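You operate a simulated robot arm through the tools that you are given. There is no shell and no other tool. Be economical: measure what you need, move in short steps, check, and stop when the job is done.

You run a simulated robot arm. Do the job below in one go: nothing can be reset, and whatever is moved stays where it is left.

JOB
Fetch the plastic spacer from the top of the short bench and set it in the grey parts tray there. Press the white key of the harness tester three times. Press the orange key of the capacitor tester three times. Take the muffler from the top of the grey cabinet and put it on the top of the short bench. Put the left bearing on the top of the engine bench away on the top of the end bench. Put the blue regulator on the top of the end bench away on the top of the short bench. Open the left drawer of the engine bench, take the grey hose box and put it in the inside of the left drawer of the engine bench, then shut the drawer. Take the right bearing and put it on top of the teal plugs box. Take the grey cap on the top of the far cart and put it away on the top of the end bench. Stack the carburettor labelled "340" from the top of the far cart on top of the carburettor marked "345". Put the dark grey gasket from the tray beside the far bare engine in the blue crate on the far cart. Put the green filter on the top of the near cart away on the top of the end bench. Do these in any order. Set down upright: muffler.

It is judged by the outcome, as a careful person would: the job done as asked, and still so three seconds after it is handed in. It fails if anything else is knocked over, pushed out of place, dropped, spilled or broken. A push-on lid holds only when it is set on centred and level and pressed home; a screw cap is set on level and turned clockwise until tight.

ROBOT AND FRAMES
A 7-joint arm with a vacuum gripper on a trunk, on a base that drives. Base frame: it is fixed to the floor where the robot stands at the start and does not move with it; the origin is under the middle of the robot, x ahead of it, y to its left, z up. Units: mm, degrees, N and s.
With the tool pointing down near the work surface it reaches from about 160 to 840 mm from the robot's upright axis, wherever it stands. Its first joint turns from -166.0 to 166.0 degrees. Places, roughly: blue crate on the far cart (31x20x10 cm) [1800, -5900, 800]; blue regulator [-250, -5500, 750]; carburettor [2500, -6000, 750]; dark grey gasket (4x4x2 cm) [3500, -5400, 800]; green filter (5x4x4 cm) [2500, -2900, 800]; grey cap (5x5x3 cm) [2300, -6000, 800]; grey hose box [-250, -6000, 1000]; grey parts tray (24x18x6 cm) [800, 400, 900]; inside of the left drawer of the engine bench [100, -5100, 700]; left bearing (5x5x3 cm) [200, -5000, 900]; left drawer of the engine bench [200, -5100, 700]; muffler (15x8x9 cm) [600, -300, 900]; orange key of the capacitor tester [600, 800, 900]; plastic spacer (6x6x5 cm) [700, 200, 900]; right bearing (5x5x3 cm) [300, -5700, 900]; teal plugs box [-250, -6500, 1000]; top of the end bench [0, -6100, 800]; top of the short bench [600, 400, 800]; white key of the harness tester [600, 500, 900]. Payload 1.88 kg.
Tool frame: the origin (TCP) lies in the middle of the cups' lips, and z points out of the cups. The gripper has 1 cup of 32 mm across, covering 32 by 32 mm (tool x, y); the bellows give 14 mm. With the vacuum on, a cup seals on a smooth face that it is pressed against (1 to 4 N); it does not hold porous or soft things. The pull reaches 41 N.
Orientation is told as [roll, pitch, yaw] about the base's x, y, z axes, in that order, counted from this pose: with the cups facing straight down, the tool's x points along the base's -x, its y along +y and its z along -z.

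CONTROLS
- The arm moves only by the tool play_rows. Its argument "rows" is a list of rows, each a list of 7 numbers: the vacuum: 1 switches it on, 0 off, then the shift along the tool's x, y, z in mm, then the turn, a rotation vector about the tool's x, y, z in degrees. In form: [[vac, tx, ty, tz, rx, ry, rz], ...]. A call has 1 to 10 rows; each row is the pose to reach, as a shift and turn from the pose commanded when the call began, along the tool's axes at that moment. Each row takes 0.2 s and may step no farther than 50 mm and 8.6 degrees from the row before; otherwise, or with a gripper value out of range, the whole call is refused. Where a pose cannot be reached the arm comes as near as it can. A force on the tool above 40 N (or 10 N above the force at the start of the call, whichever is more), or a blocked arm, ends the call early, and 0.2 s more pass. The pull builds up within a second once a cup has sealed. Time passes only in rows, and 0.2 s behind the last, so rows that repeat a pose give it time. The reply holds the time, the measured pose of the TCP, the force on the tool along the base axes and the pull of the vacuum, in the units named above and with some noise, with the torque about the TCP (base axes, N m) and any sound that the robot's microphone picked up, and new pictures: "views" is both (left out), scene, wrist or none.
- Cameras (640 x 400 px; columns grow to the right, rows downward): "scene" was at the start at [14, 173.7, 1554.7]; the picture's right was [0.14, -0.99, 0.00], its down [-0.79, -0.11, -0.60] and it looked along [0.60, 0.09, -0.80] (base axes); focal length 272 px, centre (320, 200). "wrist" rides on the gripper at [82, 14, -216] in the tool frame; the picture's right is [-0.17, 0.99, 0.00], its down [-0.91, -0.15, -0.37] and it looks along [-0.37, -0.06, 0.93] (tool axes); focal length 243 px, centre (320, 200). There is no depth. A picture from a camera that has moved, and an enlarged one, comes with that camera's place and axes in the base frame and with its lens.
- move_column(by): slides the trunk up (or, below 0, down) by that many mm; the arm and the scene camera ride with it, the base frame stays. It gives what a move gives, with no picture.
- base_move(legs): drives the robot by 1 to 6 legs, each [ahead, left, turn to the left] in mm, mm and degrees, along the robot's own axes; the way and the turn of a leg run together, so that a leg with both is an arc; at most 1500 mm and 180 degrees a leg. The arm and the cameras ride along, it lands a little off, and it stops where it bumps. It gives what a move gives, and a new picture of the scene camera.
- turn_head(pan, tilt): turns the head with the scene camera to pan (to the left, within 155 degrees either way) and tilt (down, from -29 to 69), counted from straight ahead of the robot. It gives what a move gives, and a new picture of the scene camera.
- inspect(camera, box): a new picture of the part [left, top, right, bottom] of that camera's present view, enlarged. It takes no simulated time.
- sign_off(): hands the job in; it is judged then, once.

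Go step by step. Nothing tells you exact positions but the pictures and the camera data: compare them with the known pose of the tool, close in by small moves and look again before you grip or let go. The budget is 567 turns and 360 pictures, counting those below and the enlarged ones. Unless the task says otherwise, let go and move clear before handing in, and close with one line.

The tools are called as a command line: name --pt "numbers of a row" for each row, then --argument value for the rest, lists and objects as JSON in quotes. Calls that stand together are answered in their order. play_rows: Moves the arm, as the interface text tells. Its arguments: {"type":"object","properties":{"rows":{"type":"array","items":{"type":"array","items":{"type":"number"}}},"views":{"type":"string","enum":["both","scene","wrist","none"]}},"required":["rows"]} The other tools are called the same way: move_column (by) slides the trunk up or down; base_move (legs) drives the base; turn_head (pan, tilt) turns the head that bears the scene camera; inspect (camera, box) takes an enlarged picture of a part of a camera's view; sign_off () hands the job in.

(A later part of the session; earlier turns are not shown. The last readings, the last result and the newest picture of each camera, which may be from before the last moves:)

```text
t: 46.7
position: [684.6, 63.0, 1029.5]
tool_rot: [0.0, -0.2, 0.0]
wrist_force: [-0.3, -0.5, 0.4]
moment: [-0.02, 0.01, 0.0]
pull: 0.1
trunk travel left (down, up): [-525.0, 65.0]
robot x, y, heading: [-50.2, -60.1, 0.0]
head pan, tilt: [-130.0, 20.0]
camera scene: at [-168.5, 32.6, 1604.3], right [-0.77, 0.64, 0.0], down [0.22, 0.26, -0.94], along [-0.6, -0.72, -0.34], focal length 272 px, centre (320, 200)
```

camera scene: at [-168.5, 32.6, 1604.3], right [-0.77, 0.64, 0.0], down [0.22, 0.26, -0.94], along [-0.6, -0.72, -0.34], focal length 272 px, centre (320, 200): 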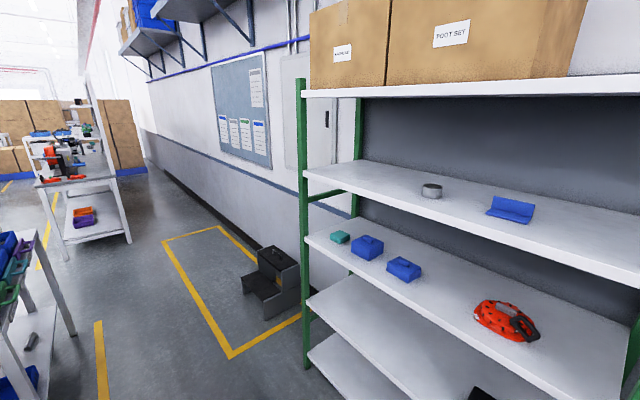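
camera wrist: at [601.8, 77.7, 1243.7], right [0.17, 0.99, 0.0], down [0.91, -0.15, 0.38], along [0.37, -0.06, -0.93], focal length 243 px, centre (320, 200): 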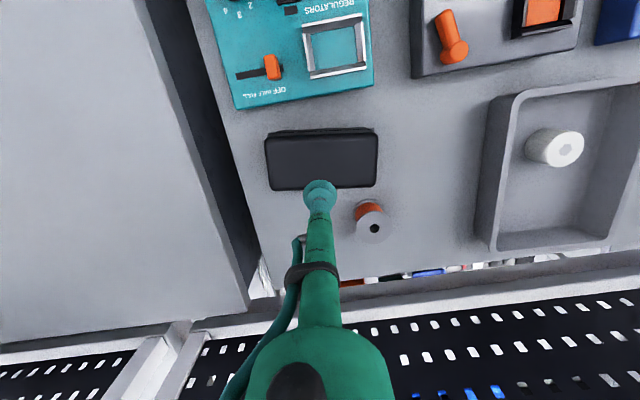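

The aisle runs toward -y, between the carts at about x=220 and the stool at about x=-850. I retract the arm, back into the aisle and strafe right step by step.

play_rows --pt "0 25 -15 -25 0 0 0" --pt "0 60 -25 -45 0 0 0" --pt "0 100 -35 -60 0 0 0" --pt "0 140 -45 -75 0 0 0" --pt "0 180 -55 -90 0 0 0" --pt "0 225 -65 -100 0 0 0" --pt "0 270 -75 -100 0 0 0" --pt "0 315 -85 -100 0 0 0" --pt "0 350 -95 -100 0 0 0" --views "none"

turn_head --pan -90 --tilt 25

base_move --legs '[[-270, 0, 0], [0, -1000, 0]]'

```text
t: 48.7
position: [330.9, -32.4, 1129.6]
tool_rot: [0.0, -0.2, 0.1]
wrist_force: [0.6, 0.6, 0.0]
moment: [0.01, 0.0, 0.02]
pull: 0.0
trunk travel left (down, up): [-525.0, 65.0]
robot x, y, heading: [-47.1, -60.7, 0.1]
head pan, tilt: [-130.0, 20.0]
```

```text
t: 49.8
position: [333.1, -31.6, 1130.0]
tool_rot: [0.0, -0.2, 0.0]
wrist_force: [-0.3, -0.3, -0.3]
moment: [-0.02, 0.01, 0.0]
pull: 0.1
trunk travel left (down, up): [-525.0, 65.0]
robot x, y, heading: [-45.7, -58.3, -0.0]
head pan, tilt: [-90.0, 25.0]
camera scene: at [-108.9, 12.0, 1596.2], right [-1.0, 0.0, 0.0], down [0.0, 0.42, -0.91], along [0.0, -0.91, -0.42], focal length 272 px, centre (320, 200)
```

scene: 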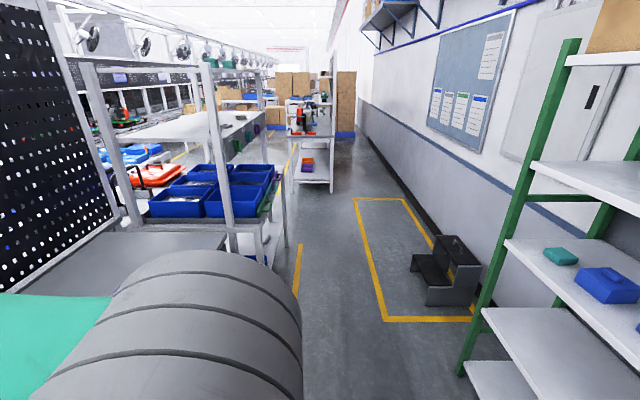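

```text
t: 56.4
position: [63.1, -1034.0, 1130.1]
tool_rot: [0.1, -0.2, -1.3]
wrist_force: [-0.8, 0.1, 0.6]
moment: [-0.03, -0.03, -0.03]
pull: 0.2
trunk travel left (down, up): [-525.0, 65.0]
robot x, y, heading: [-322.4, -1052.0, -1.3]
head pan, tilt: [-90.0, 25.0]
camera scene: at [-377.3, -979.8, 1596.2], right [-1.0, 0.02, 0.0], down [0.01, 0.42, -0.91], along [-0.02, -0.91, -0.42], focal length 272 px, centre (320, 200)
```

scene: 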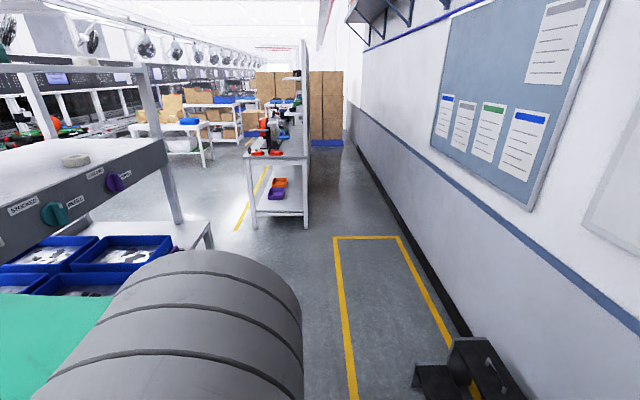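

base_move --legs '[[0, -1300, 1.3]]'

turn_head --pan -45 --tilt 15

```text
t: 63.0
position: [49.5, -2334.6, 1130.5]
tool_rot: [-0.2, -0.2, -0.3]
wrist_force: [-0.2, 0.4, -0.5]
moment: [-0.02, -0.02, -0.03]
pull: 0.1
trunk travel left (down, up): [-525.0, 65.0]
robot x, y, heading: [-332.1, -2360.7, -0.2]
head pan, tilt: [-90.0, 25.0]
camera scene: at [-393.0, -2289.0, 1596.2], right [-1.0, 0.0, 0.0], down [0.0, 0.42, -0.91], along [0.0, -0.91, -0.42], focal length 272 px, centre (320, 200)
```

scene: 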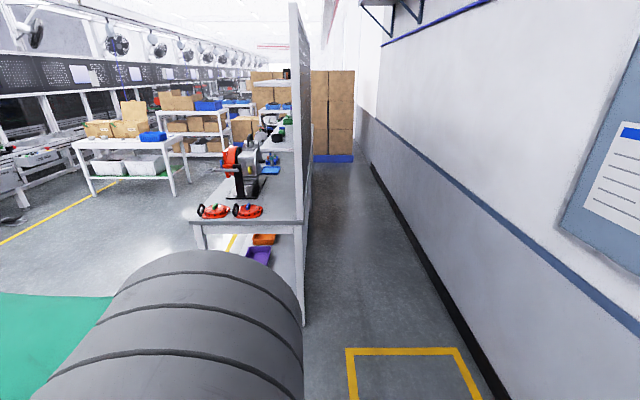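

```text
t: 64.1
position: [47.5, -2335.0, 1128.5]
tool_rot: [0.0, -0.3, -0.3]
wrist_force: [0.6, -0.5, 0.0]
moment: [-0.02, 0.0, -0.02]
pull: 0.1
trunk travel left (down, up): [-525.0, 65.0]
robot x, y, heading: [-336.0, -2361.7, -0.3]
head pan, tilt: [-45.0, 15.0]
camera scene: at [-326.9, -2263.2, 1612.4], right [-0.71, -0.7, 0.0], down [-0.18, 0.18, -0.97], along [0.68, -0.69, -0.26], focal length 272 px, centre (320, 200)
```

scene: 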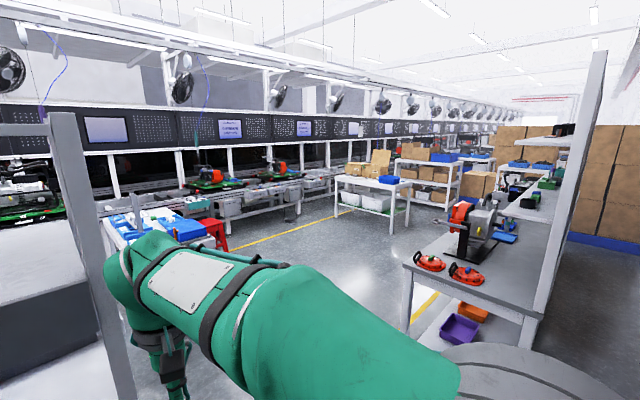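

There's an open floor beyond the bench with the red machine. I pass through the gap at y≈-2950 into it, to about x=900, and look around.

base_move --legs '[[0, -600, 0], [1250, 0, 0]]'

turn_head --pan -100 --tilt 15

turn_head --pan -50 --tilt 15

```text
t: 73.5
position: [1322.3, -2957.4, 1129.6]
tool_rot: [-0.1, -0.1, -0.6]
wrist_force: [0.5, -0.9, 0.3]
moment: [-0.01, -0.03, 0.01]
pull: 0.0
trunk travel left (down, up): [-525.0, 65.0]
robot x, y, heading: [939.0, -2982.5, -0.4]
head pan, tilt: [-45.0, 15.0]
camera scene: at [947.5, -2883.0, 1612.4], right [-0.71, -0.7, 0.0], down [-0.18, 0.18, -0.97], along [0.68, -0.69, -0.26], focal length 272 px, centre (320, 200)
```

scene: 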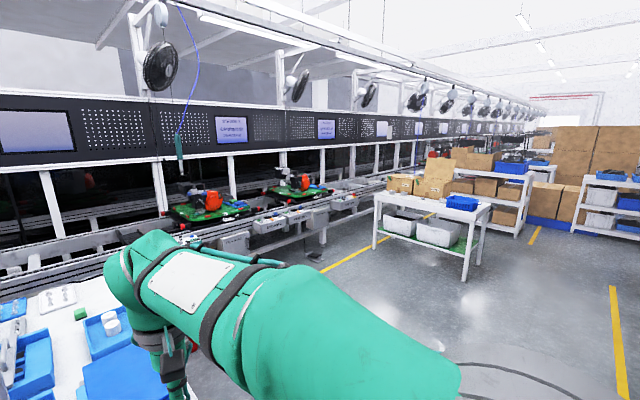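

```text
t: 74.8
position: [1322.6, -2957.8, 1129.7]
tool_rot: [0.0, -0.3, -0.6]
wrist_force: [0.3, -0.8, 0.0]
moment: [0.03, -0.01, -0.01]
pull: 0.0
trunk travel left (down, up): [-525.0, 65.0]
robot x, y, heading: [940.0, -2979.9, -0.6]
head pan, tilt: [-100.0, 15.0]
camera scene: at [865.0, -2908.2, 1612.4], right [-0.98, 0.18, 0.0], down [0.05, 0.25, -0.97], along [-0.18, -0.95, -0.26], focal length 272 px, centre (320, 200)
```

scene: 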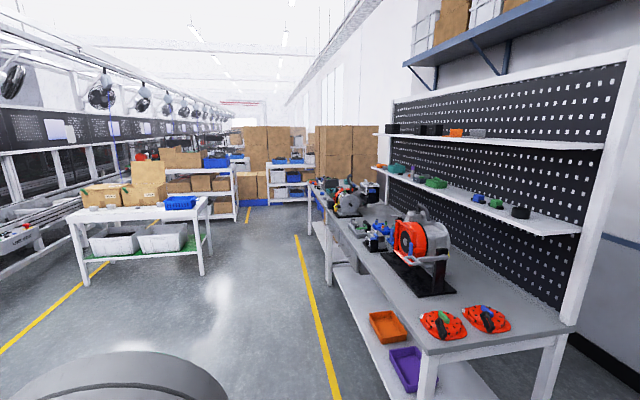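

```text
t: 76.0
position: [1322.6, -2957.2, 1129.4]
tool_rot: [-0.1, -0.2, -0.7]
wrist_force: [-0.3, 0.8, -0.4]
moment: [0.0, 0.0, 0.02]
pull: 0.1
trunk travel left (down, up): [-525.0, 65.0]
robot x, y, heading: [936.8, -2982.6, -0.7]
head pan, tilt: [-50.0, 15.0]
camera scene: at [941.4, -2888.5, 1612.4], right [-0.77, -0.63, 0.0], down [-0.16, 0.2, -0.97], along [0.61, -0.75, -0.26], focal length 272 px, centre (320, 200)
```

scene: 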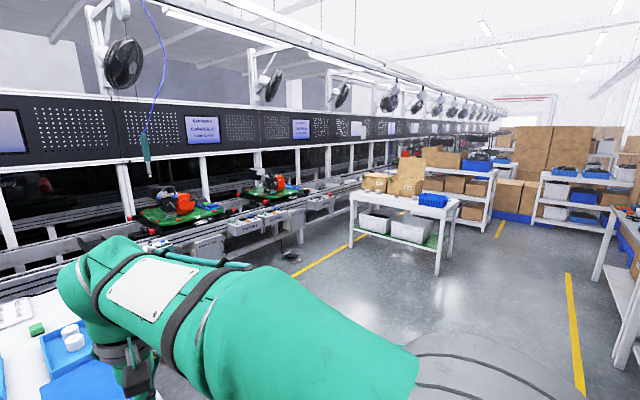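

Now I can see the near cart right in front and the far cart (white table) beyond. I look down at the near cart.

turn_head --pan 10 --tilt 45

```text
t: 77.3
position: [1322.6, -2957.3, 1130.7]
tool_rot: [-0.1, -0.2, -0.6]
wrist_force: [-0.1, 0.4, -0.2]
moment: [-0.02, 0.01, -0.01]
pull: 0.1
trunk travel left (down, up): [-525.0, 65.0]
robot x, y, heading: [940.6, -2979.7, -0.5]
head pan, tilt: [10.0, 45.0]
camera scene: at [962.3, -2803.0, 1565.6], right [0.16, -0.99, 0.0], down [-0.7, -0.12, -0.71], along [0.7, 0.12, -0.71], focal length 272 px, centre (320, 200)
```

scene: 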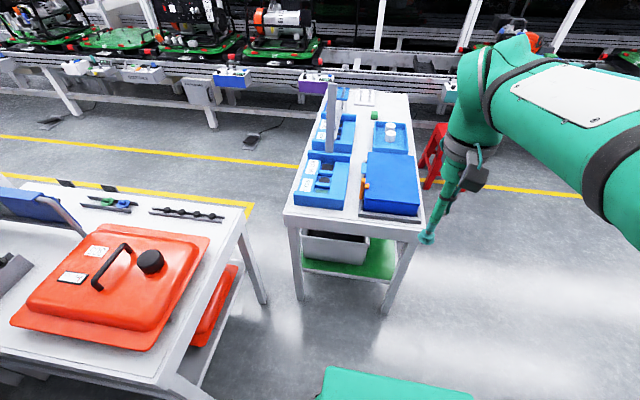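

The green filter is at about [2390,-2870]. I drive round to the cart's -y side, facing +y.

base_move --legs '[[0, -620, 0], [1280, 0, 0], [0, 0, 90]]'

turn_head --pan 0 --tilt 45

```text
t: 90.6
position: [2183.7, -3235.4, 1130.0]
tool_rot: [-0.1, -0.2, 89.5]
wrist_force: [0.0, -0.5, -0.1]
moment: [0.0, 0.01, 0.03]
pull: 0.1
trunk travel left (down, up): [-525.0, 65.0]
robot x, y, heading: [2205.8, -3619.0, 89.4]
head pan, tilt: [10.0, 45.0]
camera scene: at [2030.9, -3597.0, 1565.6], right [0.99, 0.17, 0.0], down [0.12, -0.7, -0.71], along [-0.12, 0.7, -0.71], focal length 272 px, centre (320, 200)
```

scene: 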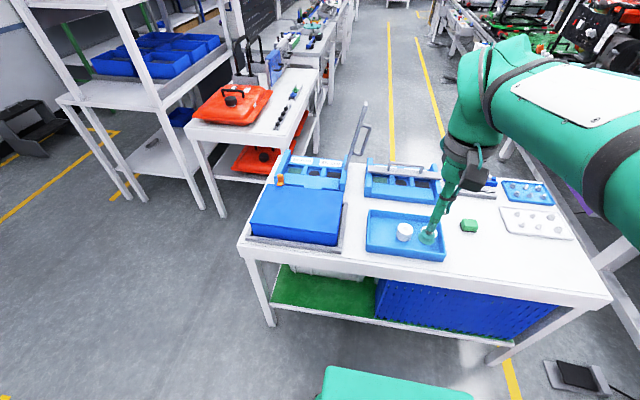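

```text
t: 91.3
position: [2184.1, -3235.7, 1130.5]
tool_rot: [-0.2, -0.3, 89.5]
wrist_force: [-0.2, -0.7, 0.3]
moment: [-0.02, -0.02, 0.04]
pull: 0.2
trunk travel left (down, up): [-525.0, 65.0]
robot x, y, heading: [2205.8, -3617.7, 89.6]
head pan, tilt: [0.0, 45.0]
camera scene: at [2045.0, -3595.9, 1565.6], right [1.0, -0.01, 0.0], down [0.0, -0.71, -0.71], along [0.0, 0.71, -0.71], focal length 272 px, centre (320, 200)
```

scene: 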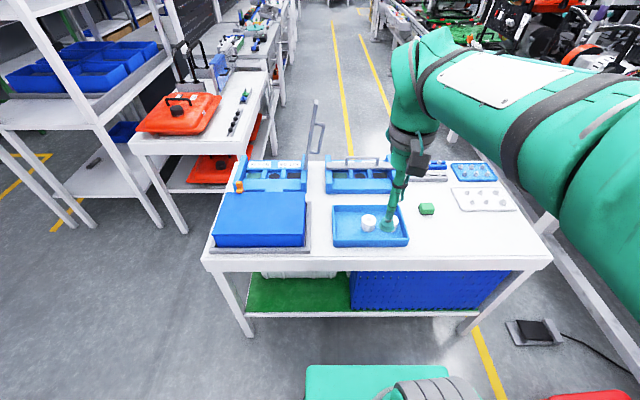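

base_move --legs '[[130, 0, 0]]'

play_rows --pt "0 -25 -35 0 0 0 0" --pt "0 -50 -70 0 0 0 0" --pt "0 -75 -105 0 0 0 0" --pt "0 -100 -140 0 0 0 0" --pt "0 -125 -175 0 0 0 0" --pt "0 -150 -210 0 0 0 0" --pt "0 -175 -240 15 0 0 0" --pt "0 -200 -256 50 0 0 0" --pt "0 -200 -256 90 0 0 0"

```text
t: 92.6
position: [2185.6, -3102.9, 1128.7]
tool_rot: [0.0, -0.2, 89.6]
wrist_force: [0.5, -0.1, -0.2]
moment: [-0.04, -0.01, 0.04]
pull: 0.1
trunk travel left (down, up): [-525.0, 65.0]
robot x, y, heading: [2209.0, -3488.8, 89.6]
head pan, tilt: [0.0, 45.0]
camera scene: at [2045.8, -3463.6, 1565.6], right [1.0, -0.01, 0.0], down [0.0, -0.71, -0.71], along [0.0, 0.71, -0.71], focal length 272 px, centre (320, 200)
```

scene: 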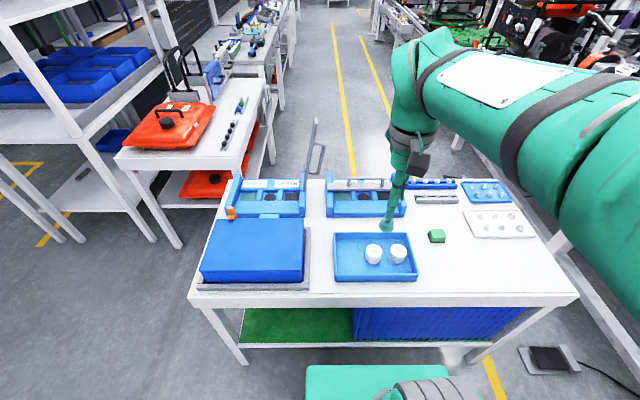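

```text
t: 94.6
position: [2442.6, -2905.6, 1039.9]
tool_rot: [-0.1, -0.2, 89.6]
wrist_force: [0.1, 0.6, -1.1]
moment: [-0.04, 0.03, 0.0]
pull: 0.0
trunk travel left (down, up): [-525.0, 65.0]
robot x, y, heading: [2208.2, -3484.2, 89.5]
head pan, tilt: [0.0, 45.0]
camera scene: at [2046.0, -3463.5, 1565.6], right [1.0, -0.01, 0.0], down [0.0, -0.71, -0.71], along [0.0, 0.71, -0.71], focal length 272 px, centre (320, 200)
camera wrist: at [2428.9, -2988.0, 1254.3], right [-0.98, 0.17, 0.0], down [0.16, 0.91, 0.38], along [0.07, 0.37, -0.93], focal length 243 px, centre (320, 200)
```

scene: 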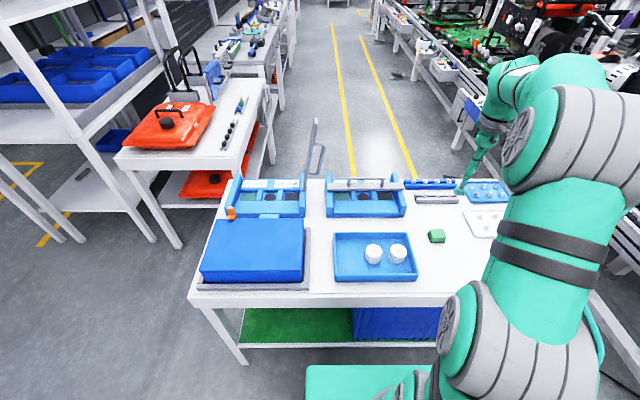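
wrist: 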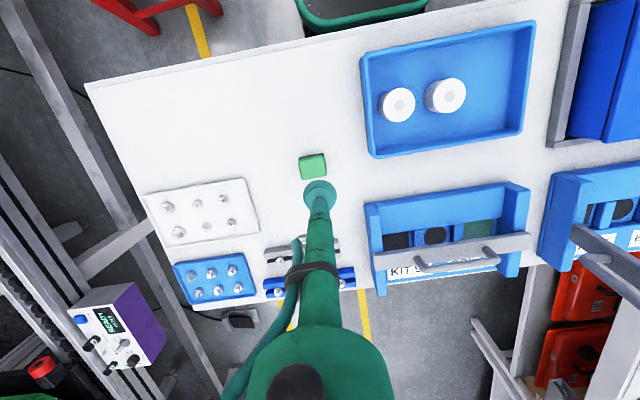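

The filter's top is at about [2457,-2884,818]. I move over it, part-way down, and recheck.

play_rows --pt "0 -20 -14 45 0 0 0" --pt "0 -20 -14 90 0 0 0" --pt "0 -20 -14 135 0 0 0" --pt "0 -20 -14 165 0 0 0" --views "wrist"

inspect --camera "wrist" --box '[270, 140, 370, 220]'

```text
refused: row 1 steps farther than a row can; nothing moved
```

```text
5.00 times, centred on (320, 180) of wrist
camera zoom: at [2428.9, -2988.0, 1254.3], right [-0.98, 0.17, 0.0], down [0.16, 0.91, 0.38], along [0.07, 0.37, -0.93], focal length 1213 px, centre (320, 300)
```

zoom: 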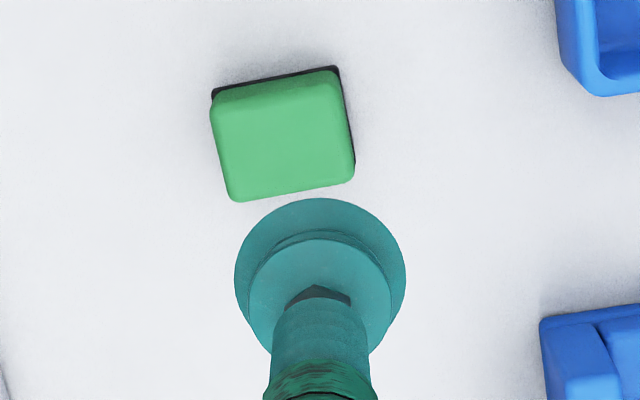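

play_rows --pt "0 -20 -14 30 0 0 0" --pt "0 -28 -18 75 0 0 0" --pt "0 -28 -18 120 0 0 0" --pt "0 -28 -18 165 0 0 0" --views "wrist"

inspect --camera "wrist" --box '[270, 140, 370, 220]'

```text
t: 95.6
position: [2462.0, -2875.1, 875.8]
tool_rot: [-0.1, -0.2, 89.6]
wrist_force: [0.0, 0.0, 0.0]
moment: [0.03, -0.01, 0.01]
pull: 0.1
trunk travel left (down, up): [-525.0, 65.0]
robot x, y, heading: [2210.2, -3483.5, 89.6]
head pan, tilt: [0.0, 45.0]
camera wrist: at [2447.2, -2957.7, 1090.6], right [-0.98, 0.17, 0.0], down [0.16, 0.91, 0.38], along [0.07, 0.37, -0.93], focal length 243 px, centre (320, 200)
```

wrist: 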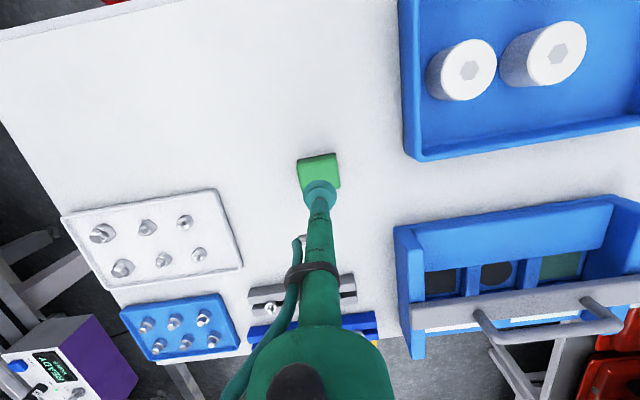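

```text
5.00 times, centred on (320, 180) of wrist
camera zoom: at [2447.2, -2957.7, 1090.6], right [-0.98, 0.17, 0.0], down [0.16, 0.91, 0.38], along [0.07, 0.37, -0.93], focal length 1213 px, centre (320, 300)
```

zoom: 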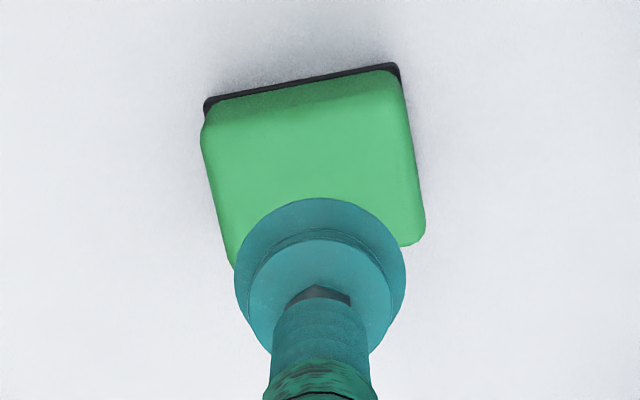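

Aligned. I descend gently with the vacuum on.

play_rows --pt "0 1 0 40 0 0 0" --pt "1 1 0 50 0 0 0" --pt "1 1 0 53 0 0 0" --pt "1 1 0 56 0 0 0" --pt "1 1 0 58 0 0 0" --pt "1 1 0 60 0 0 0" --pt "1 1 0 60 0 0 0" --views "wrist"

```text
t: 97.2
position: [2461.2, -2878.2, 815.7]
tool_rot: [-0.1, -0.2, 89.7]
wrist_force: [0.1, -0.5, 0.9]
moment: [0.03, 0.0, -0.03]
pull: 40.7
trunk travel left (down, up): [-525.0, 65.0]
robot x, y, heading: [2207.8, -3481.6, 89.4]
head pan, tilt: [0.0, 45.0]
camera wrist: at [2447.3, -2959.2, 1030.7], right [-0.98, 0.17, 0.0], down [0.16, 0.91, 0.38], along [0.07, 0.37, -0.93], focal length 243 px, centre (320, 200)
```

wrist: 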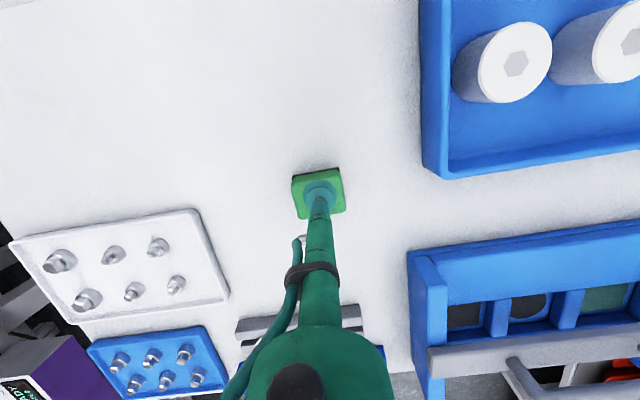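

Sealed. I lift and retract, then back away from the cart and look for the end bench.

play_rows --pt "1 0 0 -40 0 0 0" --pt "1 0 0 -85 0 0 0" --pt "1 0 0 -130 0 0 0" --pt "1 0 20 -175 0 0 0" --pt "1 15 50 -210 0 0 0" --pt "1 45 80 -235 0 0 0" --pt "1 75 110 -260 0 0 0" --pt "1 105 140 -280 0 0 0" --pt "1 135 170 -300 0 0 0" --pt "1 170 200 -310 0 0 0" --views "none"

play_rows --pt "1 30 30 0 0 0 0" --pt "1 50 60 0 0 0 0" --views "none"

base_move --legs '[[-500, 0, 0], [0, 0, 90]]'

```text
t: 99.4
position: [2259.6, -3047.4, 1124.4]
tool_rot: [0.0, -0.2, 89.6]
wrist_force: [0.3, 0.5, -0.4]
moment: [-0.03, 0.01, 0.01]
pull: 40.2
trunk travel left (down, up): [-525.0, 65.0]
robot x, y, heading: [2208.4, -3486.6, 89.7]
head pan, tilt: [0.0, 45.0]
```

```text
t: 100.0
position: [2198.4, -3097.7, 1124.8]
tool_rot: [-0.1, -0.1, 89.7]
wrist_force: [0.2, 0.0, -0.3]
moment: [0.03, 0.0, 0.01]
pull: 41.0
trunk travel left (down, up): [-525.0, 65.0]
robot x, y, heading: [2208.8, -3484.8, 89.6]
head pan, tilt: [0.0, 45.0]
```

```text
t: 106.7
position: [1818.8, -3993.9, 1124.6]
tool_rot: [-0.1, -0.2, 178.7]
wrist_force: [0.0, 0.2, 0.7]
moment: [-0.03, 0.0, 0.02]
pull: 40.3
trunk travel left (down, up): [-525.0, 65.0]
robot x, y, heading: [2207.3, -3985.5, 178.8]
head pan, tilt: [0.0, 45.0]
camera scene: at [2182.7, -4153.8, 1565.6], right [0.02, 1.0, 0.0], down [0.71, -0.01, -0.71], along [-0.71, 0.01, -0.71], focal length 272 px, centre (320, 200)
```

scene: 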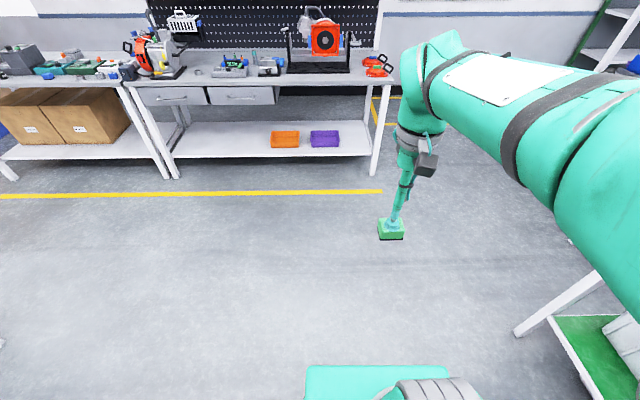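

The engine bench (two drawers) and the end bench to its left are in view. I enlarge both.

inspect --camera "scene" --box '[0, 0, 200, 125]'

inspect --camera "scene" --box '[120, 10, 400, 130]'

```text
3.20 times, centred on (100, 62) of scene
camera zoom: at [2182.7, -4153.8, 1565.6], right [0.02, 1.0, 0.0], down [0.71, -0.01, -0.71], along [-0.71, 0.01, -0.71], focal length 869 px, centre (1024, 640)
```

zoom: 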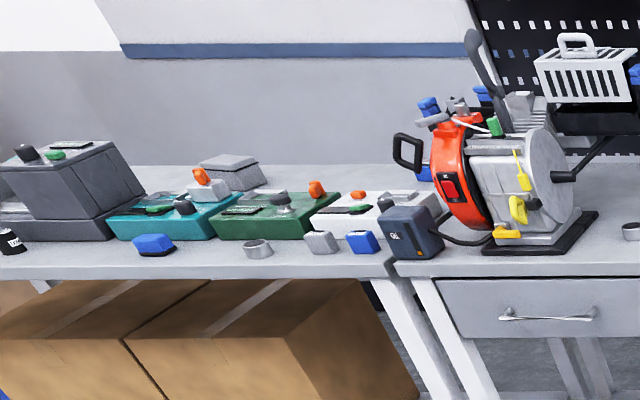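

```text
2.29 times, centred on (260, 70) of scene
camera zoom: at [2182.7, -4153.8, 1565.6], right [0.02, 1.0, 0.0], down [0.71, -0.01, -0.71], along [-0.71, 0.01, -0.71], focal length 621 px, centre (457, 497)
```

zoom: 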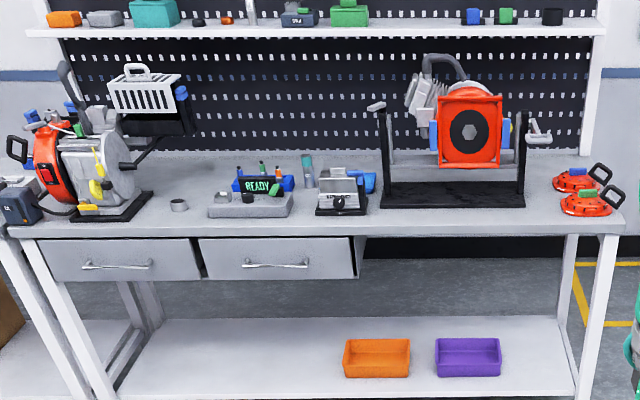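

I drive closer in front of the junction of the two benches.

base_move --legs '[[1250, 0, 1.2], [0, 1400, 0]]'

turn_head --pan 0 --tilt 25

turn_head --pan 35 --tilt 30

```text
t: 119.5
position: [574.1, -5376.3, 1123.8]
tool_rot: [-0.1, -0.1, -179.9]
wrist_force: [0.5, 0.5, 0.3]
moment: [-0.02, -0.02, 0.0]
pull: 40.7
trunk travel left (down, up): [-525.0, 65.0]
robot x, y, heading: [962.2, -5362.8, -180.1]
head pan, tilt: [0.0, 45.0]
camera scene: at [943.1, -5527.6, 1565.6], right [0.0, 1.0, 0.0], down [0.71, 0.0, -0.71], along [-0.71, 0.0, -0.71], focal length 272 px, centre (320, 200)
```

scene: 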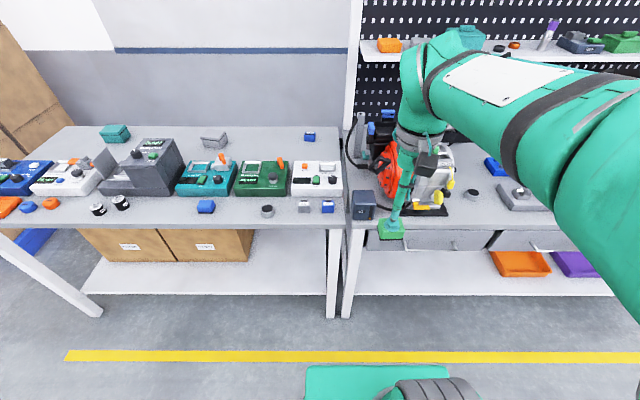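

```text
t: 120.4
position: [575.9, -5377.8, 1124.0]
tool_rot: [0.0, -0.1, -179.9]
wrist_force: [1.7, 0.4, -0.1]
moment: [-0.03, 0.02, 0.02]
pull: 40.9
trunk travel left (down, up): [-525.0, 65.0]
robot x, y, heading: [963.0, -5361.7, -179.8]
head pan, tilt: [0.0, 25.0]
camera scene: at [932.3, -5527.7, 1596.1], right [0.0, 1.0, 0.0], down [0.42, 0.0, -0.91], along [-0.91, 0.0, -0.42], focal length 272 px, centre (320, 200)
```

scene: 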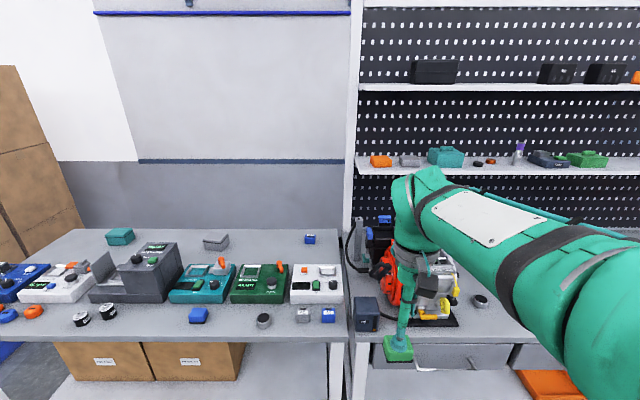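

```text
t: 121.4
position: [575.8, -5376.2, 1126.2]
tool_rot: [-0.1, -0.2, -179.9]
wrist_force: [0.9, 0.4, -1.1]
moment: [0.0, 0.02, 0.02]
pull: 40.5
trunk travel left (down, up): [-525.0, 65.0]
robot x, y, heading: [962.9, -5361.5, -179.6]
head pan, tilt: [35.0, 30.0]
camera scene: at [950.4, -5579.4, 1588.2], right [-0.58, 0.82, 0.0], down [0.41, 0.29, -0.87], along [-0.71, -0.5, -0.5], focal length 272 px, centre (320, 200)
```

scene: 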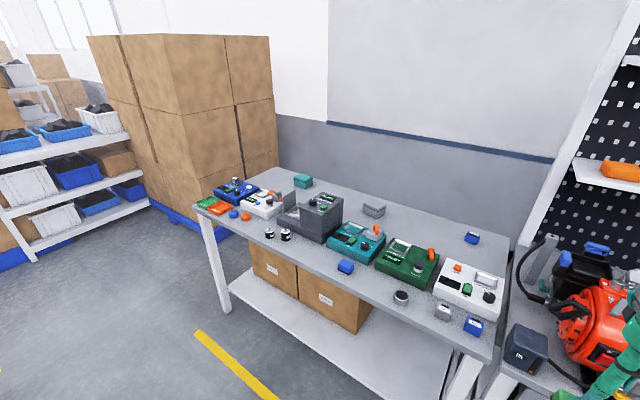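

End bench items are identified: blue regulator at the back right, grey hose box and teal plugs box at the back, right bearing at the front. The bench is deep, so I'll approach side-on (facing +y, bench to my left) to get closer.

base_move --legs '[[0, 0, -90], [-350, 0, 0], [0, 280, 0]]'

turn_head --pan 90 --tilt 50

```text
t: 129.1
position: [667.0, -5322.7, 1124.5]
tool_rot: [-0.1, -0.2, 89.7]
wrist_force: [0.0, 0.4, 0.1]
moment: [0.02, 0.03, 0.0]
pull: 40.4
trunk travel left (down, up): [-525.0, 65.0]
robot x, y, heading: [673.2, -5712.1, 89.8]
head pan, tilt: [35.0, 30.0]
camera scene: at [461.2, -5696.0, 1588.2], right [0.82, 0.57, 0.0], down [0.28, -0.41, -0.87], along [-0.49, 0.71, -0.5], focal length 272 px, centre (320, 200)
```

scene: 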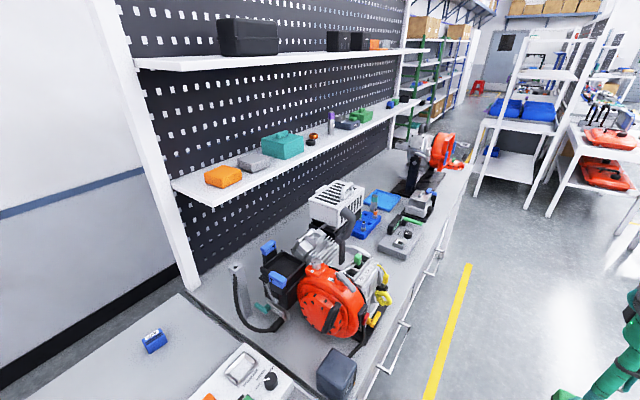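

```text
t: 130.3
position: [664.6, -5322.5, 1125.0]
tool_rot: [0.0, -0.2, 89.5]
wrist_force: [0.0, 0.4, -0.3]
moment: [-0.02, 0.0, 0.01]
pull: 40.3
trunk travel left (down, up): [-525.0, 65.0]
robot x, y, heading: [674.8, -5711.6, 89.7]
head pan, tilt: [90.0, 50.0]
camera scene: at [435.7, -5769.8, 1558.7], right [0.01, 1.0, 0.0], down [0.77, -0.01, -0.64], along [-0.64, 0.0, -0.77], focal length 272 px, centre (320, 200)
```

scene: 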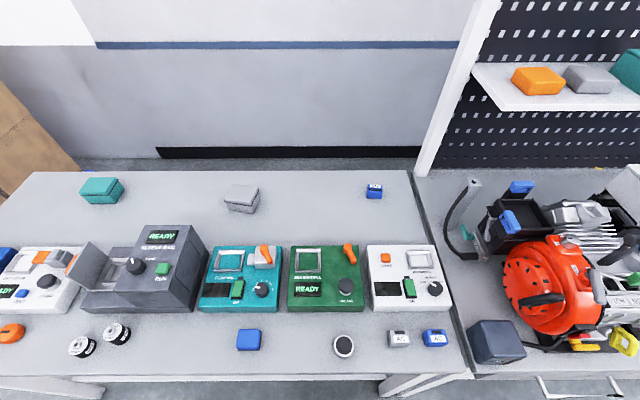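

inspect --camera "scene" --box '[60, 160, 280, 300]'

inspect --camera "scene" --box '[270, 170, 470, 370]'

inspect --camera "scene" --box '[480, 40, 640, 140]'

```text
2.86 times, centred on (170, 230) of scene
camera zoom: at [435.7, -5769.8, 1558.7], right [0.01, 1.0, 0.0], down [0.77, -0.01, -0.64], along [-0.64, 0.0, -0.77], focal length 776 px, centre (749, 114)
```

zoom: 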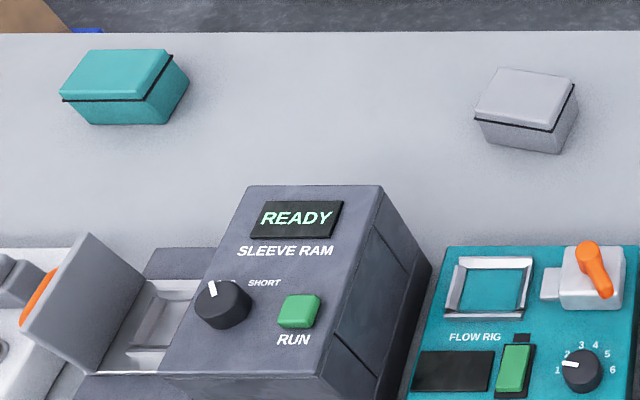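

```text
2.00 times, centred on (370, 270) of scene
camera zoom: at [435.7, -5769.8, 1558.7], right [0.01, 1.0, 0.0], down [0.77, -0.01, -0.64], along [-0.64, 0.0, -0.77], focal length 543 px, centre (220, 60)
```

zoom: 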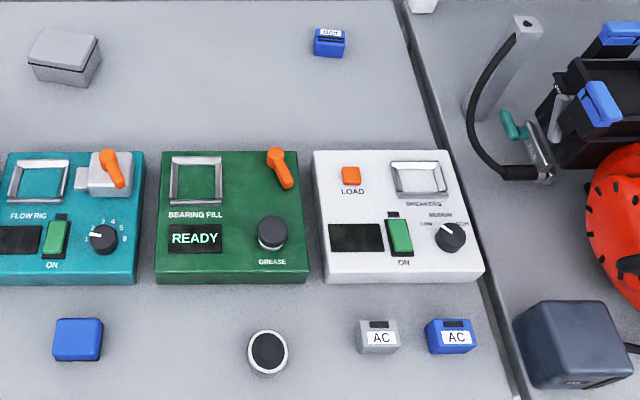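

```text
4.00 times, centred on (560, 90) of scene
camera zoom: at [435.7, -5769.8, 1558.7], right [0.01, 1.0, 0.0], down [0.77, -0.01, -0.64], along [-0.64, 0.0, -0.77], focal length 1086 px, centre (-640, 640)
```

zoom: 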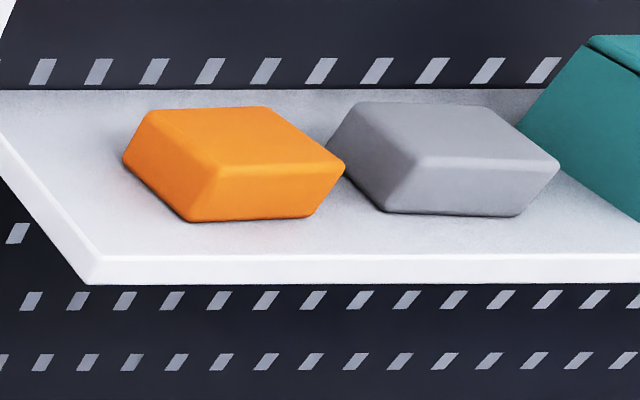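

I move 85 mm nearer to the bench and swing the arm over the bench, turning the tool along with it.

base_move --legs '[[0, 85, 0]]'

play_rows --pt "1 3 47.5 0 0 0 -7" --pt "1 11.6 94.3 0 0 0 -14" --pt "1 25.9 139.8 0 0 0 -21" --pt "1 45.7 183.1 0 0 0 -28" --pt "1 70.5 223.7 0 0 0 -35" --pt "1 100.2 261 0 0 0 -42" --pt "1 134.1 294.3 0 0 0 -49" --pt "1 171.9 323.3 0 0 0 -56" --pt "1 212.9 347.5 0 0 0 -63" --pt "1 256.6 366.5 0 0 0 -70" --views "scene"

```text
t: 131.4
position: [585.9, -5322.7, 1124.9]
tool_rot: [0.0, -0.3, 89.4]
wrist_force: [-0.8, 0.2, -0.3]
moment: [0.0, 0.08, -0.01]
pull: 40.2
trunk travel left (down, up): [-525.0, 65.0]
robot x, y, heading: [591.1, -5709.1, 89.3]
head pan, tilt: [90.0, 50.0]
camera scene: at [354.7, -5769.7, 1558.8], right [0.01, 1.0, 0.0], down [0.77, -0.01, -0.64], along [-0.64, 0.01, -0.77], focal length 272 px, centre (320, 200)
```

scene: 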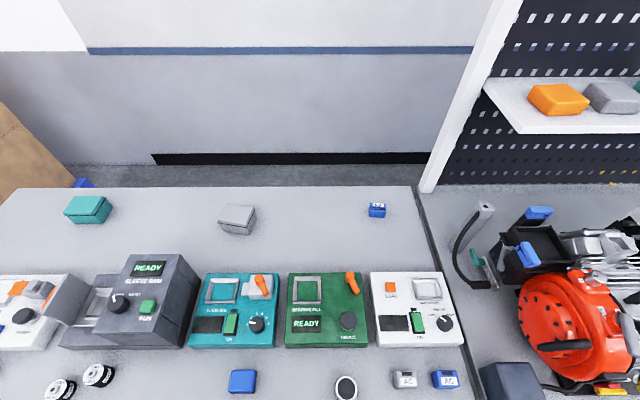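

```text
t: 133.6
position: [217.0, -5576.6, 1122.8]
tool_rot: [-0.2, -0.1, 159.5]
wrist_force: [0.0, 0.0, -0.3]
moment: [-0.02, -0.01, -0.02]
pull: 41.0
trunk travel left (down, up): [-525.0, 65.0]
robot x, y, heading: [596.8, -5713.2, 89.6]
head pan, tilt: [90.0, 50.0]
camera scene: at [353.8, -5769.6, 1558.6], right [0.01, 1.0, 0.0], down [0.77, -0.01, -0.64], along [-0.64, 0.01, -0.77], focal length 272 px, centre (320, 200)
```

scene: 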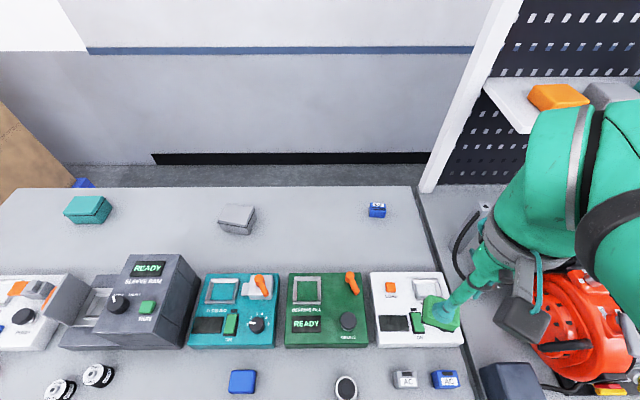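

play_rows --pt "1 -27 36 10 0 0 -7" --pt "1 -54 72 20 0 0 -14" --pt "1 -81 108 30 0 0 -20.5" --pt "1 -108 144 40 0 0 -20.5" --pt "1 -136 182 50 0 0 -20.5" --pt "1 -164 219 60 0 0 -20.5" --pt "1 -192 257 70 0 0 -20.5" --pt "1 -220 294 80 0 0 -20.5" --pt "1 -247 330 90 0 0 -20.5" --pt "1 -247 330 90 0 0 -20.5" --views "both"

```text
t: 135.8
position: [-132.9, -5799.2, 1036.1]
tool_rot: [0.0, -0.2, 179.8]
wrist_force: [-1.4, 0.4, -7.4]
moment: [0.05, -0.17, 0.0]
pull: 40.5
trunk travel left (down, up): [-525.0, 65.0]
robot x, y, heading: [593.8, -5708.4, 89.5]
head pan, tilt: [90.0, 50.0]
camera scene: at [351.3, -5770.3, 1557.7], right [0.01, 1.0, 0.0], down [0.77, -0.01, -0.64], along [-0.64, 0.01, -0.77], focal length 272 px, centre (320, 200)
camera wrist: at [-49.4, -5812.6, 1251.9], right [-0.17, -0.99, 0.0], down [-0.91, 0.16, 0.38], along [-0.37, 0.06, -0.93], focal length 243 px, centre (320, 200)
```

scene: 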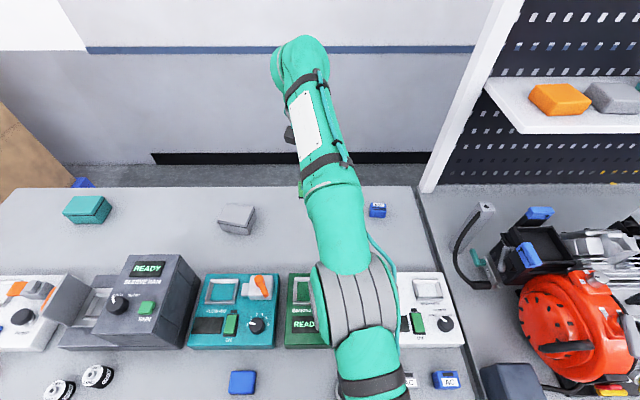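
wrist: 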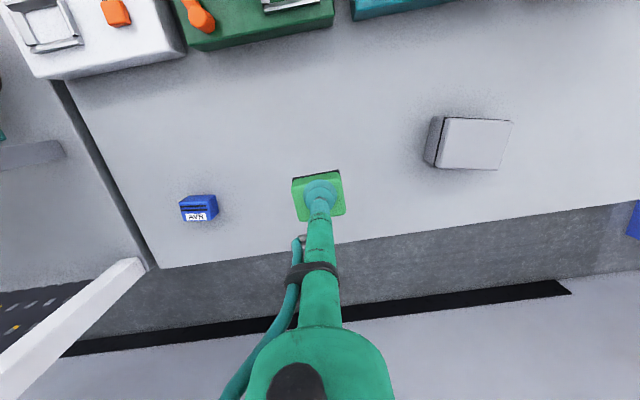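

The blue "AVR" regulator is confirmed, and the spot below is clear. I lower the filter onto the end bench.

play_rows --pt "1 0 0 40 0 0 0" --pt "1 0 0 80 0 0 0" --pt "1 0 0 120 0 0 0" --pt "1 0 0 150 0 0 0" --pt "1 0 0 150 0 0 0" --views "wrist"

```text
t: 137.0
position: [-146.6, -5802.3, 885.0]
tool_rot: [-0.2, 0.3, 180.0]
wrist_force: [-0.1, 0.4, -0.9]
moment: [-0.02, 0.01, 0.01]
pull: 41.0
out of reach, approached as far as the arm can: row 3, 4, 5
trunk travel left (down, up): [-525.0, 65.0]
robot x, y, heading: [598.4, -5708.2, 89.7]
head pan, tilt: [90.0, 50.0]
camera wrist: at [-65.5, -5815.9, 1101.0], right [-0.17, -0.99, 0.0], down [-0.92, 0.15, 0.37], along [-0.37, 0.07, -0.93], focal length 243 px, centre (320, 200)
```

wrist: 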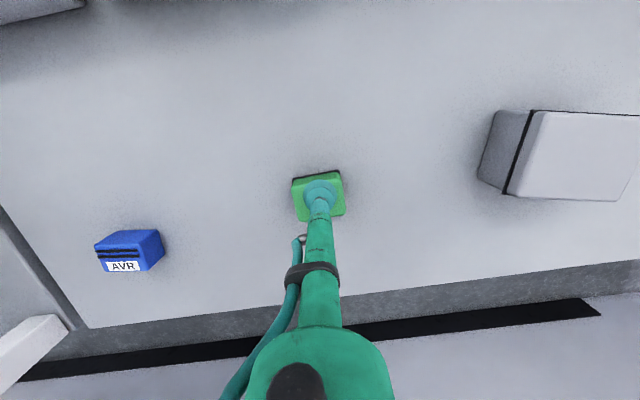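

The arm is at its joint limits here, so I lift it a bit, lower the trunk, then lower again by arm.

play_rows --pt "1 0 0 -40 0 0 0" --pt "1 0 0 -80 0 0 0" --pt "1 0 0 -120 0 0 0" --views "none"

move_column --by -120

play_rows --pt "1 0 0 10 0 0 0" --pt "1 0 0 20 0 0 0" --pt "1 0 0 28 0 0 0" --pt "1 0 0 33 0 0 0" --pt "1 0 0 33 0 0 0" --views "wrist"

```text
t: 137.8
position: [-130.9, -5804.4, 1009.3]
tool_rot: [-0.1, -0.4, 179.8]
wrist_force: [3.3, 0.5, -1.0]
moment: [0.01, 0.45, -0.02]
pull: 40.3
out of reach, approached as far as the arm can: row 3
trunk travel left (down, up): [-525.0, 65.0]
robot x, y, heading: [591.1, -5708.4, 89.8]
head pan, tilt: [90.0, 50.0]
```

```text
t: 139.3
position: [-137.5, -5804.7, 884.7]
tool_rot: [-0.1, -0.1, 179.9]
wrist_force: [0.0, -1.0, 6.6]
moment: [-0.08, 0.12, -0.01]
pull: 40.8
trunk travel left (down, up): [-405.0, 185.0]
robot x, y, heading: [596.3, -5711.3, 89.3]
head pan, tilt: [90.0, 50.0]
```

```text
t: 140.1
position: [-138.1, -5805.1, 868.7]
tool_rot: [-0.1, -1.1, 180.0]
wrist_force: [-2.7, -0.7, 10.0]
moment: [0.05, -0.01, -0.02]
pull: 40.2
trunk travel left (down, up): [-405.0, 185.0]
robot x, y, heading: [592.3, -5708.9, 89.6]
head pan, tilt: [90.0, 50.0]
stopped in row 3: the force on the tool passed its limit at 43 N (the readings are from after the stop); the commanded pose is now the measured one
camera wrist: at [-52.7, -5818.3, 1082.6], right [-0.17, -0.99, 0.0], down [-0.91, 0.15, 0.39], along [-0.39, 0.06, -0.92], focal length 243 px, centre (320, 200)
```

wrist: 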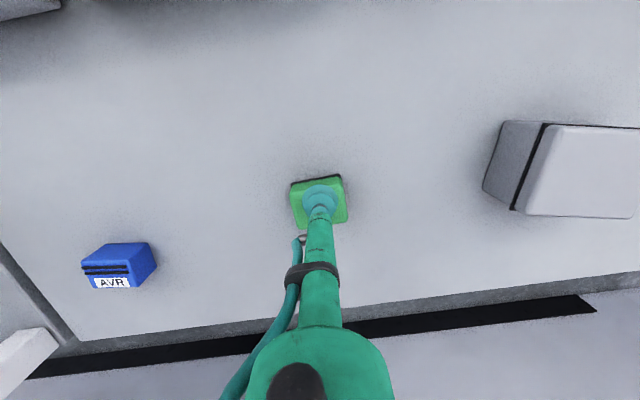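

It's on the bench (bench top ≈ 833). I ease off, release and rise.

play_rows --pt "1 0 0 -3 0 1 0" --pt "0 0 0 -3 0 1 0" --pt "0 0 0 -3 0 1 0" --pt "0 0 0 -3 0 1 0" --pt "0 0 0 -8 0 1 0" --pt "0 0 0 -30 0 1 0" --pt "0 0 0 -70 0 1 0" --views "wrist"

```text
t: 141.7
position: [-122.9, -5809.0, 924.5]
tool_rot: [-0.1, 0.5, 179.5]
wrist_force: [-0.1, -0.4, -0.5]
moment: [0.0, -0.09, 0.04]
pull: 0.0
out of reach, approached as far as the arm can: row 7
trunk travel left (down, up): [-405.0, 185.0]
robot x, y, heading: [595.7, -5711.3, 89.6]
head pan, tilt: [90.0, 50.0]
camera wrist: at [-42.4, -5821.9, 1141.2], right [-0.17, -0.98, 0.0], down [-0.92, 0.16, 0.37], along [-0.36, 0.07, -0.93], focal length 243 px, centre (320, 200)
```

wrist: 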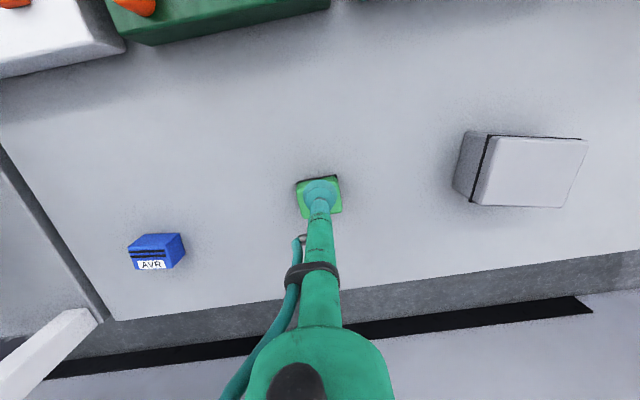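

The filter stays on the bench. I raise the trunk again and move above the right bearing at about [266,-5718].

move_column --by 120

play_rows --pt "0 40 -10 0 0 0 0" --pt "0 85 -20 0 0 0 0" --pt "0 130 -30 0 0 0 0" --pt "0 175 -40 0 0 0 0" --pt "0 220 -50 0 0 0 0" --pt "0 265 -60 0 0 0 0" --pt "0 310 -70 0 0 0 0" --pt "0 355 -80 0 0 0 0" --pt "0 385 -90 20 0 0 0" --views "both"

```text
t: 143.2
position: [-122.3, -5808.2, 1049.0]
tool_rot: [0.0, 0.2, 179.6]
wrist_force: [-0.2, 1.0, 0.7]
moment: [-0.01, 0.0, -0.04]
pull: 0.1
trunk travel left (down, up): [-525.0, 65.0]
robot x, y, heading: [595.9, -5712.7, 89.4]
head pan, tilt: [90.0, 50.0]
```

```text
t: 145.2
position: [-101.6, -5804.6, 1048.6]
tool_rot: [0.0, 0.4, 179.7]
wrist_force: [0.0, -0.3, -0.7]
moment: [0.02, 0.02, 0.0]
pull: 0.0
out of reach, approached as far as the arm can: row 1, 2, 3, 4, 5, 6, 7, 8, 9
trunk travel left (down, up): [-525.0, 65.0]
robot x, y, heading: [594.4, -5710.0, 89.6]
head pan, tilt: [90.0, 50.0]
camera scene: at [353.8, -5769.7, 1558.6], right [0.01, 1.0, 0.0], down [0.77, -0.01, -0.64], along [-0.64, 0.01, -0.77], focal length 272 px, centre (320, 200)
camera wrist: at [-22.1, -5817.7, 1263.7], right [-0.17, -0.98, 0.0], down [-0.92, 0.16, 0.37], along [-0.36, 0.07, -0.93], focal length 243 px, centre (320, 200)
```

scene: 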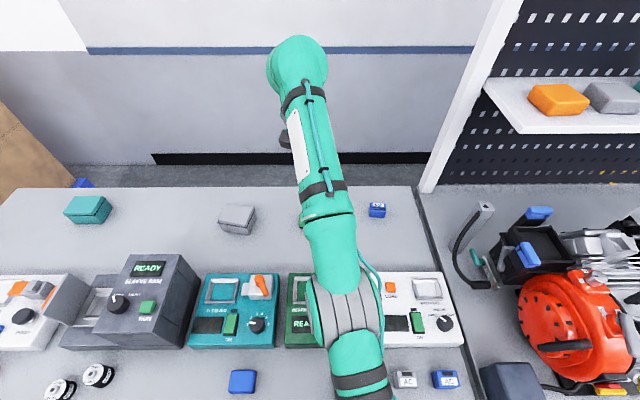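
wrist: 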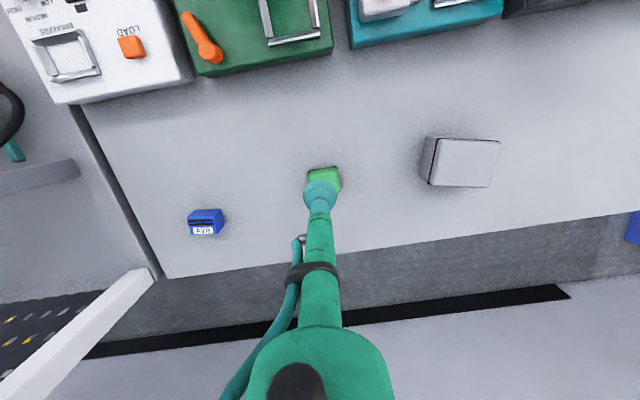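

The arm seems to be at a joint limit in this posture. I try backing out the way it came: up and sideways, unwinding the tool yaw.

play_rows --pt "0 20 -20 -5 0 0 7" --pt "0 45 -45 -10 0 0 14" --pt "0 70 -75 -20 0 0 20" --pt "0 95 -105 -30 0 0 20" --views "none"

```text
t: 146.2
position: [-102.2, -5747.2, 1081.2]
tool_rot: [-0.2, 0.5, 162.3]
wrist_force: [-0.3, 0.4, 0.0]
moment: [0.04, -0.02, 0.01]
pull: 0.0
out of reach, approached as far as the arm can: row 1, 2, 3, 4
trunk travel left (down, up): [-525.0, 65.0]
robot x, y, heading: [589.6, -5714.2, 89.6]
head pan, tilt: [90.0, 50.0]
```

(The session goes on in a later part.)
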